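You operate a simulated robot arm through the tools that you are given. There is no shell and no other tool. Be economical: measure what you need, move in short steps, check, and stop when the job is done.

The job below is to be done with a simulated robot arm. You get a single attempt, and the scene is never put back.

## Task
Fetch the teal bottle and stand it on top of the hose box.

Only the result counts: the job must be done as asked and must still hold three seconds after the hand-in. Knocking over, shifting, dropping, spilling or breaking anything else fails it.

## Robot
A 7-joint arm with a two-finger parallel gripper, fixed in place. Base frame: the origin is at the foot of the arm, x ahead of it, y to its left, z up; the work surface is at about z = 850. Units: mm, degrees, N and s.
With the tool pointing down near the work surface it reaches from about 300 to 700 mm from the base axis. Its first joint turns from -66.0 to 66.0 degrees. Payload 1.57 kg.
Tool frame: the origin (TCP) lies between the finger pads and is the grasp point; the fingertips stand 30 mm ahead of it; z points along the fingers, y is the line along which they close. The gripper opens to 110 mm. The fingers are 24 mm wide and 12 mm thick; the gripper's body (48 by 112 mm) begins 78 mm behind the TCP.
Orientation is told as [roll, pitch, yaw] about the base's x, y, z axes, in that order, counted from this pose: with the fingers straight down and closing along the base's y, the tool's x points along the base's -x, its y along +y and its z along -z.

## Interface
- The arm moves only by the tool nudge_tool. Its argument "plan" is a list of rows, each a list of 7 numbers: the shift along the tool's x, y, z in cm, then the turn, a rotation vector about the tool's x, y, z in degrees, then the finger opening in cm, from 0 to 11. In form: [[tx, ty, tz, rx, ry, rz, claw], ...]. A call has 1 to 10 rows; each row is the pose to reach, as a shift and turn from the pose commanded when the call began, along the tool's axes at that moment. A row lasts 0.2 s, in which the tool goes at most 50 mm and 8.6 degrees; a call with a longer step from one row to the next is refused whole, and so is a gripper value outside its range. A pose out of reach is approached as far as the arm can. The call stops where the force on the tool passes 40 N (or 10 N more than at its start, if that is more) or the arm is blocked; 0.2 s more then pass. The fingers move at their own pace (about 108 mm/s each) and stop on an object; they squeeze with about 34 N. The grip force told is the motor's: it shows also when the fingers shut on nothing. Time passes only in rows, and 0.2 s behind the last, so rows that repeat a pose let the fingers close. The reply holds the time, the measured pose of the TCP, the force on the tool along the base axes, the opening and the grip force, in the units named above and with some noise.
- Cameras (640 x 400 px; columns grow to the right, rows downward): "scene" is fixed at [160.8, -389.1, 1404.6]; the picture's right is [0.82, -0.57, 0.00], its down [-0.32, -0.45, -0.83] and it looks along [0.48, 0.68, -0.55] (base axes); focal length 297 px, centre (320, 200). "wrist" rides on the gripper at [-36, 0, -80] in the tool frame; the picture's right is [0.00, -1.00, 0.00], its down [0.97, 0.00, -0.24] and it looks along [0.24, 0.00, 0.97] (tool axes); focal length 218 px, centre (320, 200). There is no depth. A picture from a camera that has moved, and an enlarged one, comes with that camera's place and axes in the base frame and with its lens.
- get_image(camera): a new picture of that camera. No time passes.
- inspect(camera, box): a new picture of the part [left, top, right, bottom] of that camera's present view, enlarged. No time passes.
- job_done(): hands the job in; it is judged then, once.

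Work in short steps. Places have to be worked out from the pictures, the camera data and where the tool is seen: move nearer, look again, correct. Check each grasp and each placing, and mend what went wrong. You have 90 turns and 46 pictures in all, those below and enlarged ones among them. Open the gripper and draw the arm clear of the work before you hand the job in, unless the task says otherwise; then end with one line.

The tools are called after ">>>" as a command line: name --pt "numbers of a row" for each row, then --argument value for the rest, lists and objects as JSON in quotes. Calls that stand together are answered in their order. nudge_tool: Moves the arm, as the interface text tells. Its arguments: {"type":"object","properties":{"plan":{"type":"array"}},"required":["plan"]} The other tools are called the same way: get_image (camera) takes a picture; inspect (camera, box) takes an enlarged picture of a part of a camera's view; job_done () hands the job in.

At the start:

```text
t: 0.0
tool_pos: [290.3, 165.9, 1226.9]
tool_rot: [0.0, 0.0, -0.1]
contact_force: [0.3, -0.5, -0.6]
gripper_width: 110.1
grip_force: 0.1
```

scene: 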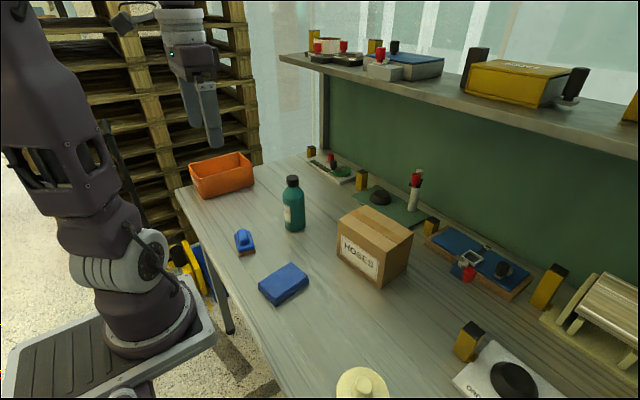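
wrist: 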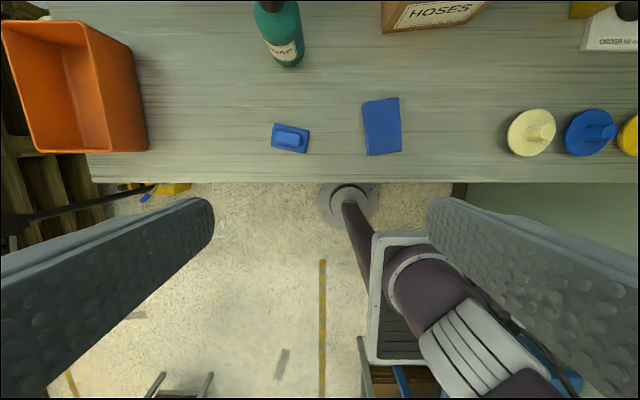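

I estimate the bottle near (505, 228) and about 160 mm tall. I'll enlarge the bottle and box to measure them better.

>>> inspect --camera "scene" --box '[260, 165, 420, 295]'

>>> inspect --camera "wrist" --box '[220, 0, 520, 170]'

```text
3.08 times, centred on (340, 230) of scene
camera zoom: at [160.8, -389.1, 1404.6], right [0.82, -0.57, 0.0], down [-0.32, -0.45, -0.83], along [0.48, 0.68, -0.55], focal length 913 px, centre (258, 108)
```

zoom: 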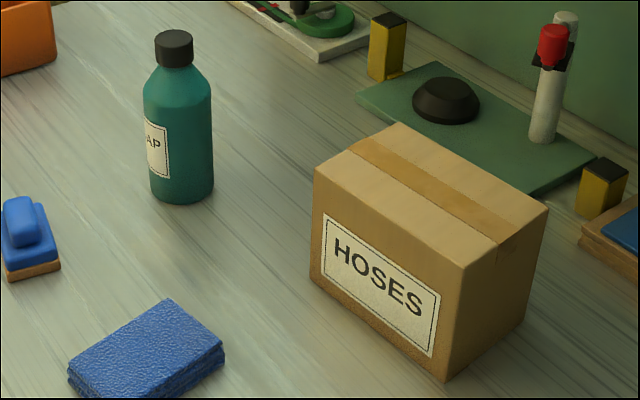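

```text
2.13 times, centred on (370, 85) of wrist
camera zoom: at [325.1, 166.2, 1306.3], right [0.0, -1.0, 0.0], down [-0.97, 0.0, 0.24], along [-0.24, 0.0, -0.97], focal length 466 px, centre (213, 445)
```

zoom: 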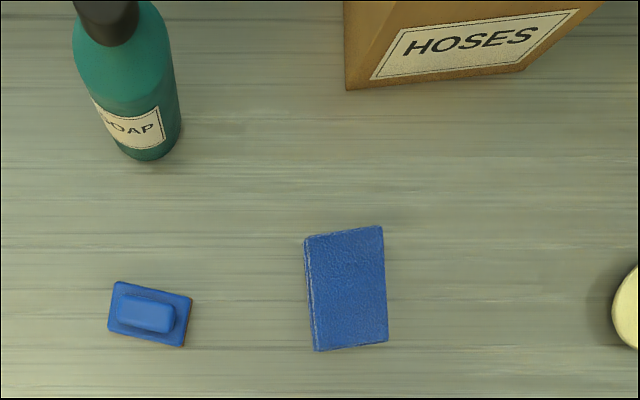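

The readings give the bottle axis at about (503, 228), radius 32, top at z≈1015. The box top centre is about (583, -17) at z≈968. I'll move above the bottle first.

>>> nudge_tool --pt "-3.5 1 1.5 0 0 0 11" --pt "-7 2 3 0 0 0 11" --pt "-10.5 3 4.5 0 0 0 11" --pt "-14 4 6 0 0 0 11" --pt "-17.5 5 7.5 0 0 0 11" --pt "-19.5 6 9.5 0 0 0 11" --pt "-21.3 6.2 11.7 0 0 0 11" --pt "-21.3 6.2 11.7 0 0 0 11"

>>> get_image --camera "wrist"

>>> get_image --camera "scene"

```text
t: 1.8
tool_pos: [503.7, 229.4, 1110.2]
tool_rot: [0.0, 0.0, 0.1]
contact_force: [-0.3, -0.4, -0.8]
gripper_width: 110.4
grip_force: 0.0
```

```text
41 pictures are left
camera wrist: at [538.3, 228.4, 1190.2], right [0.0, -1.0, 0.0], down [-0.97, 0.0, 0.24], along [-0.24, 0.0, -0.97], focal length 218 px, centre (320, 200)
```

wrist: 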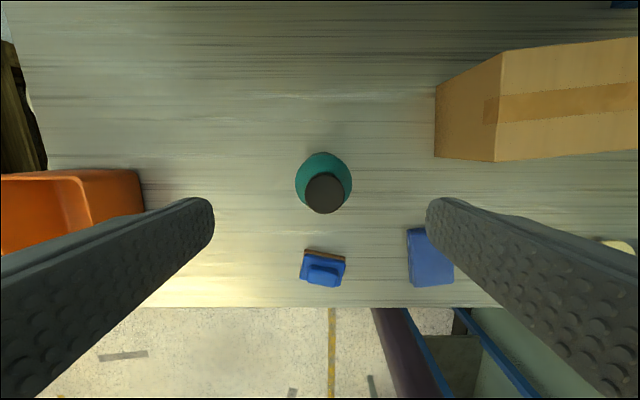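

```text
40 pictures are left
```

scene: 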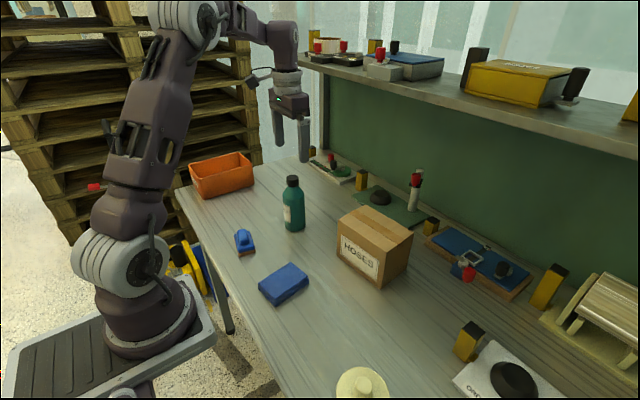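

Now the bottle reads as (501, 225). I'll correct the offset and descend to TCP z≈950, which keeps the palm above the cap.

>>> nudge_tool --pt "0.25 -0.4 3.5 0 0 0 11" --pt "0.25 -0.4 7 0 0 0 11" --pt "0.25 -0.4 10 0 0 0 11" --pt "0.25 -0.4 13 0 0 0 11" --pt "0.25 -0.4 14.5 0 0 0 11" --pt "0.25 -0.4 15.5 0 0 0 11" --pt "0.25 -0.4 16 0 0 0 11" --pt "0.25 -0.4 16 0 0 0 11"

>>> get_image --camera "wrist"

>>> inspect --camera "scene" --box '[230, 120, 360, 250]'

```text
t: 3.6
tool_pos: [500.5, 225.0, 950.0]
tool_rot: [0.0, 0.0, 0.0]
contact_force: [-0.1, 0.4, 0.6]
gripper_width: 109.9
grip_force: 0.0
```

```text
39 pictures are left
camera wrist: at [534.9, 224.9, 1029.1], right [0.0, -1.0, 0.0], down [-0.97, 0.0, 0.24], along [-0.24, 0.0, -0.97], focal length 218 px, centre (320, 200)
```

wrist: 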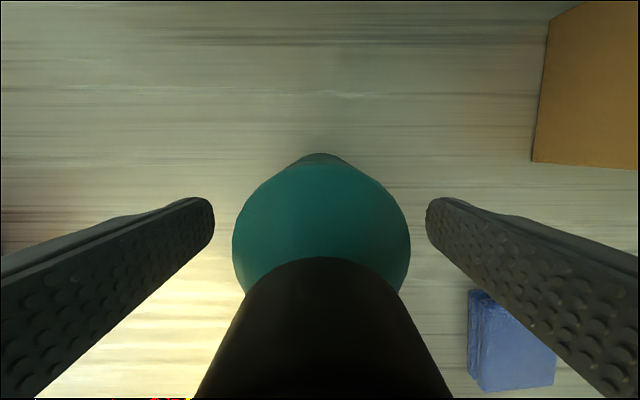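

```text
3.08 times, centred on (295, 185) of scene
camera zoom: at [160.8, -389.1, 1404.6], right [0.82, -0.57, 0.0], down [-0.32, -0.45, -0.83], along [0.48, 0.68, -0.55], focal length 913 px, centre (397, 246)
```

zoom: 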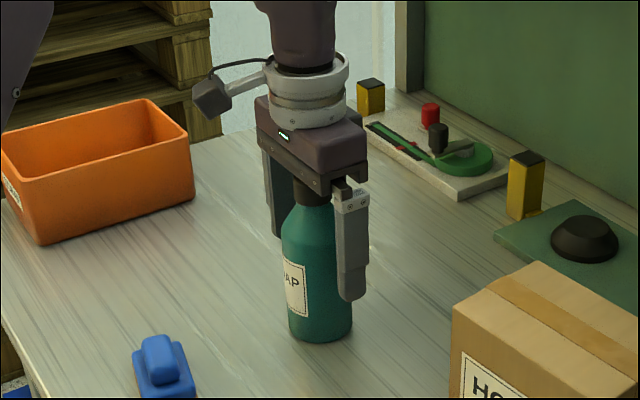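

The fingers straddle the bottle body, nearly centred and with the palm clear of the cap. I'll close now.

>>> nudge_tool --pt "0 0 0 0 0 0 8.5" --pt "0 0 0 0 0 0 7" --pt "0 0 0 0 0 0 5" --pt "0 0 0 0 0 0 5" --pt "0 0 0 0 0 0 5"

```text
t: 4.8
tool_pos: [501.1, 224.8, 949.2]
tool_rot: [-0.1, 0.0, 0.2]
contact_force: [0.1, -2.5, -0.2]
gripper_width: 61.3
grip_force: 33.9
```

The grip is firm at 61 mm and 34 N. I'll lift 5 cm and check, then continue.

>>> nudge_tool --pt "0 0 -1 0 0 0 5" --pt "0 0 -3 0 0 0 5" --pt "0 0 -6 0 0 0 5" --pt "0 0 -10 0 0 0 5" --pt "0 0 -14 0 0 0 5" --pt "0 0 -17 0 0 0 5" --pt "0 0 -19 0 0 0 5" --pt "0 0 -19 0 0 0 5"

>>> get_image --camera "scene"

```text
t: 6.6
tool_pos: [502.1, 224.1, 1141.1]
tool_rot: [0.1, 0.0, 0.0]
contact_force: [0.2, 0.3, -4.5]
gripper_width: 61.4
grip_force: 33.7
```

```text
37 pictures are left
```

scene: 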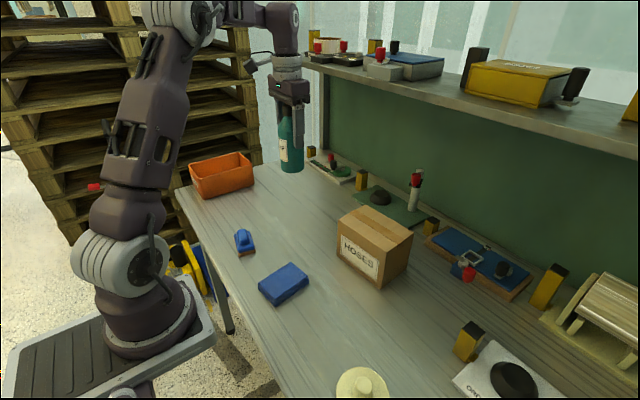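

The bottle is held clear. The shelf edge looks to be at x≳700, so I can carry the bottle across to above the box at (583, -17).

>>> nudge_tool --pt "-0.7 -1.5 0 0 0 0 5" --pt "-1.7 -4.5 0 0 0 0 5" --pt "-2.8 -8 0 0 0 0 5" --pt "-4 -12 0 0 0 0 5" --pt "-5.3 -16 0 0 0 0 5" --pt "-6.5 -19.5 0 0 0 0 5" --pt "-7.5 -22.5 0 0 0 0 5" --pt "-8.1 -24.1 0 0 0 0 5" --pt "-8.1 -24.1 0 0 0 0 5"

>>> get_image --camera "scene"

>>> get_image --camera "wrist"

```text
t: 8.6
tool_pos: [581.5, -15.5, 1138.3]
tool_rot: [0.0, 0.0, 0.0]
contact_force: [-0.5, 0.7, -4.6]
gripper_width: 61.4
grip_force: 34.2
```

```text
36 pictures are left
```

scene: 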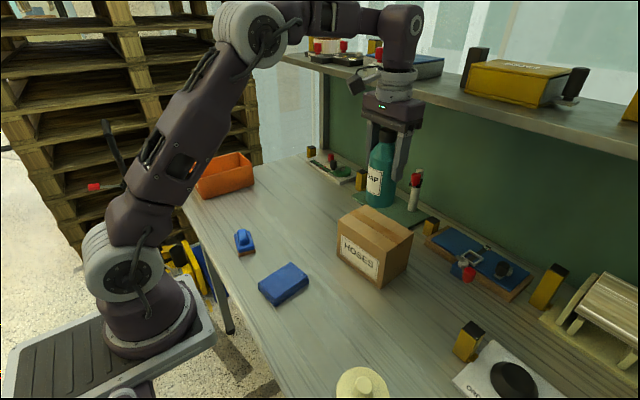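

```text
35 pictures are left
camera wrist: at [616.7, -16.3, 1218.2], right [0.0, -1.0, 0.0], down [-0.97, 0.0, 0.24], along [-0.24, 0.0, -0.97], focal length 218 px, centre (320, 200)
```

wrist: 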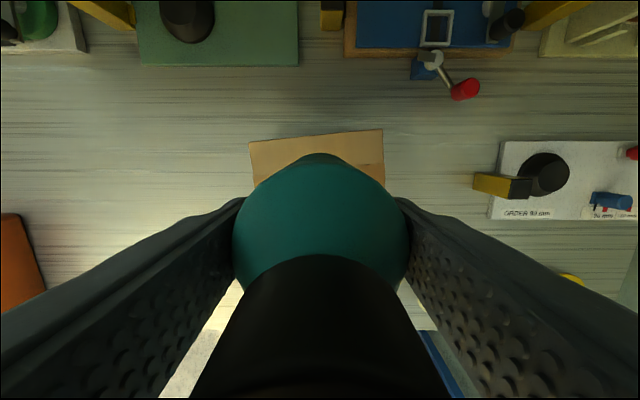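

The wrist view puts the box centre at (580, -17), right under the bottle. I'll lower to about 1.5 cm above and check.

>>> nudge_tool --pt "0.1 -0.1 1.5 0 0 0 5" --pt "0.1 -0.1 3.5 0 0 0 5" --pt "0.1 -0.1 5 0 0 0 5" --pt "0.1 -0.1 5.5 0 0 0 5" --pt "0.1 -0.1 5.5 0 0 0 5"

>>> inspect --camera "scene" --box '[310, 130, 450, 290]'

```text
t: 9.8
tool_pos: [581.3, -17.0, 1084.7]
tool_rot: [0.0, 0.0, 0.1]
contact_force: [-0.4, 1.0, -3.7]
gripper_width: 61.5
grip_force: 34.4
```

```text
2.50 times, centred on (380, 210) of scene
camera zoom: at [160.8, -389.1, 1404.6], right [0.82, -0.57, 0.0], down [-0.32, -0.45, -0.83], along [0.48, 0.68, -0.55], focal length 742 px, centre (170, 175)
```

zoom: 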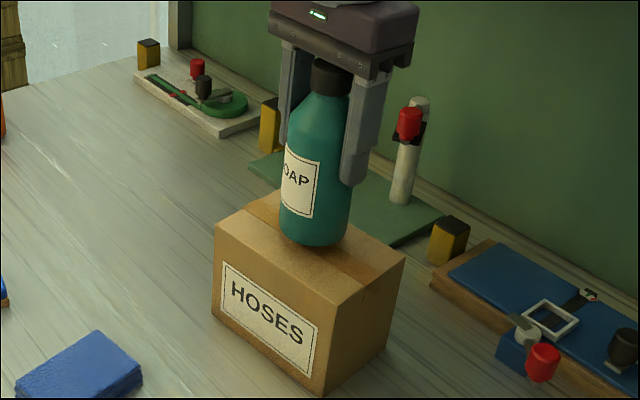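

The bottle is centred and slightly above the top. I'll lower slowly and watch the force.

>>> nudge_tool --pt "0 0 0.3 0 0 0 5" --pt "0 0 0.6 0 0 0 5" --pt "0 0 0.9 0 0 0 5" --pt "0 0 1.1 0 0 0 5" --pt "0 0 1.1 0 0 0 5"

```text
t: 11.0
tool_pos: [580.5, -19.2, 1075.1]
tool_rot: [0.1, 0.0, 0.0]
contact_force: [0.3, 0.3, -4.6]
gripper_width: 61.5
grip_force: 34.1
```

>>> nudge_tool --pt "0 0 0.1 0 0 0 5" --pt "0 0 0.2 0 0 0 5" --pt "0 0 0.3 0 0 0 5" --pt "0 0 0.3 0 0 0 5"

```text
t: 12.0
tool_pos: [582.3, -18.3, 1071.6]
tool_rot: [0.0, 0.0, -0.1]
contact_force: [0.1, -0.5, -3.8]
gripper_width: 61.4
grip_force: 34.5
```

No contact yet at 1071, so I'll continue in 2 mm steps.

>>> nudge_tool --pt "0 0 0.1 0 0 0 5" --pt "0 0 0.2 0 0 0 5" --pt "0 0 0.2 0 0 0 5"

>>> inspect --camera "scene" --box '[330, 180, 430, 260]'

```text
t: 12.8
tool_pos: [580.8, -18.8, 1070.2]
tool_rot: [0.0, -0.1, 0.0]
contact_force: [-0.6, -0.9, 14.7]
gripper_width: 61.8
grip_force: 34.5
```

```text
5.00 times, centred on (380, 220) of scene
camera zoom: at [160.5, -389.1, 1404.6], right [0.82, -0.57, 0.0], down [-0.32, -0.45, -0.83], along [0.48, 0.68, -0.55], focal length 1484 px, centre (20, 100)
```

zoom: 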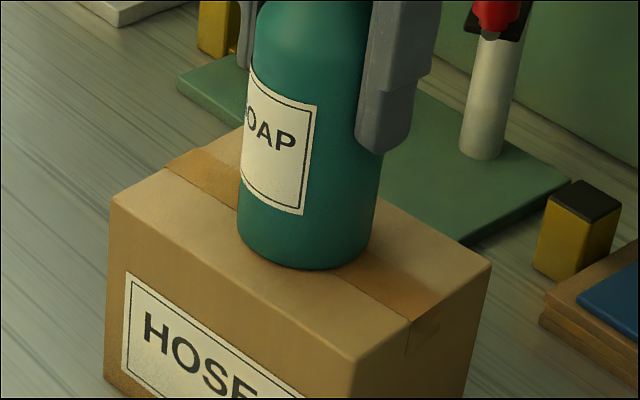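

The bottle is in contact (force +15 N) and upright on the box. I'll ease off about 1 mm and open slowly.

>>> nudge_tool --pt "0 0 -0.1 0 0 0 5" --pt "0 0 -0.1 0 0 0 6" --pt "0 0 -0.1 0 0 0 6.4" --pt "0 0 -0.1 0 0 0 6.8" --pt "0 0 -0.1 0 0 0 7.5" --pt "0 0 -0.1 0 0 0 9" --pt "0 0 -0.1 0 0 0 11" --pt "0 0 -0.1 0 0 0 11"

>>> inspect --camera "scene" --box '[310, 120, 450, 290]'

>>> get_image --camera "wrist"

```text
t: 14.6
tool_pos: [581.0, -18.9, 1070.3]
tool_rot: [0.1, 0.0, 0.0]
contact_force: [0.6, 0.5, 0.3]
gripper_width: 109.8
grip_force: 0.0
```

```text
2.35 times, centred on (380, 205) of scene
camera zoom: at [160.8, -389.1, 1404.6], right [0.82, -0.57, 0.0], down [-0.32, -0.45, -0.83], along [0.48, 0.68, -0.55], focal length 698 px, centre (179, 188)
```

zoom: 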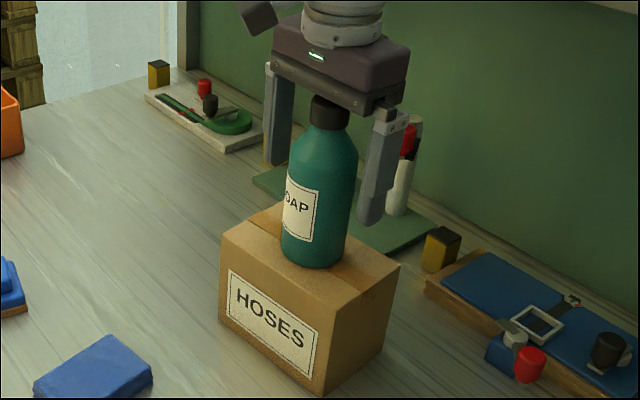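

```text
31 pictures are left
camera wrist: at [615.1, -18.3, 1149.5], right [0.0, -1.0, 0.0], down [-0.97, 0.0, 0.24], along [-0.24, 0.0, -0.97], focal length 218 px, centre (320, 200)
```

wrist: 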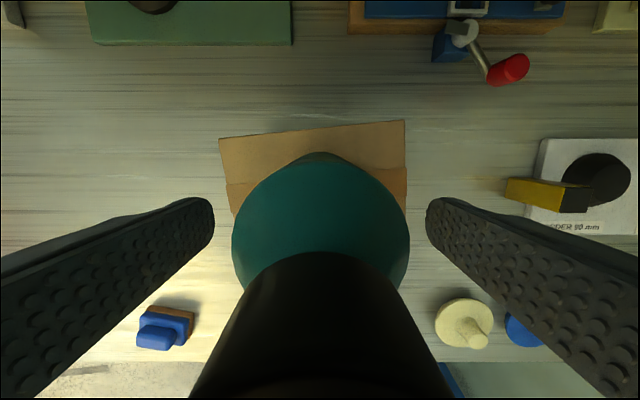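

The bottle stands free and the fingers are clear on both sides. I'll rise straight up, then draw back towards the base.

>>> nudge_tool --pt "0 0 -1 0 0 0 11" --pt "0 0 -3 0 0 0 11" --pt "0 0 -6 0 0 0 11" --pt "0 0 -9 0 0 0 11" --pt "0 0 -12 0 0 0 11" --pt "0 0 -14 0 0 0 11" --pt "4 0 -15 0 0 0 11" --pt "8.5 0 -15 0 0 0 11" --pt "13 0 -15 0 0 0 11" --pt "17 0 -15 0 0 0 11"

>>> get_image --camera "scene"

```text
t: 16.8
tool_pos: [408.8, -15.0, 1223.5]
tool_rot: [0.1, 0.0, 0.0]
contact_force: [0.1, 0.7, -0.1]
gripper_width: 110.1
grip_force: 0.0
```

```text
30 pictures are left
```

scene: 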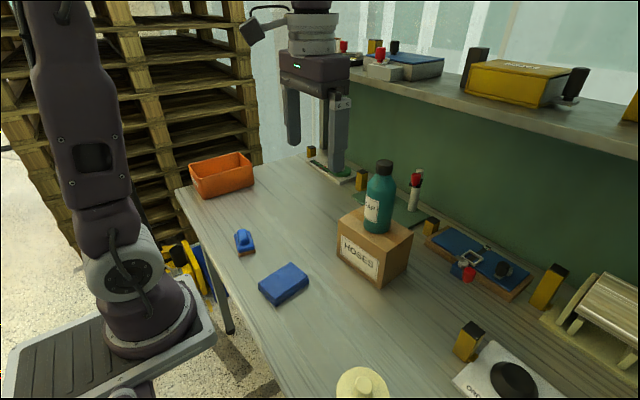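

The bottle stands upright on the hose box, everything else is where it was, and the arm is clear. I'm handing the job in.

>>> job_done

```text
The job is handed in.
```

The teal bottle is standing upright on top of the hose box; the gripper is open and drawn clear, and nothing else looked moved in the last picture.
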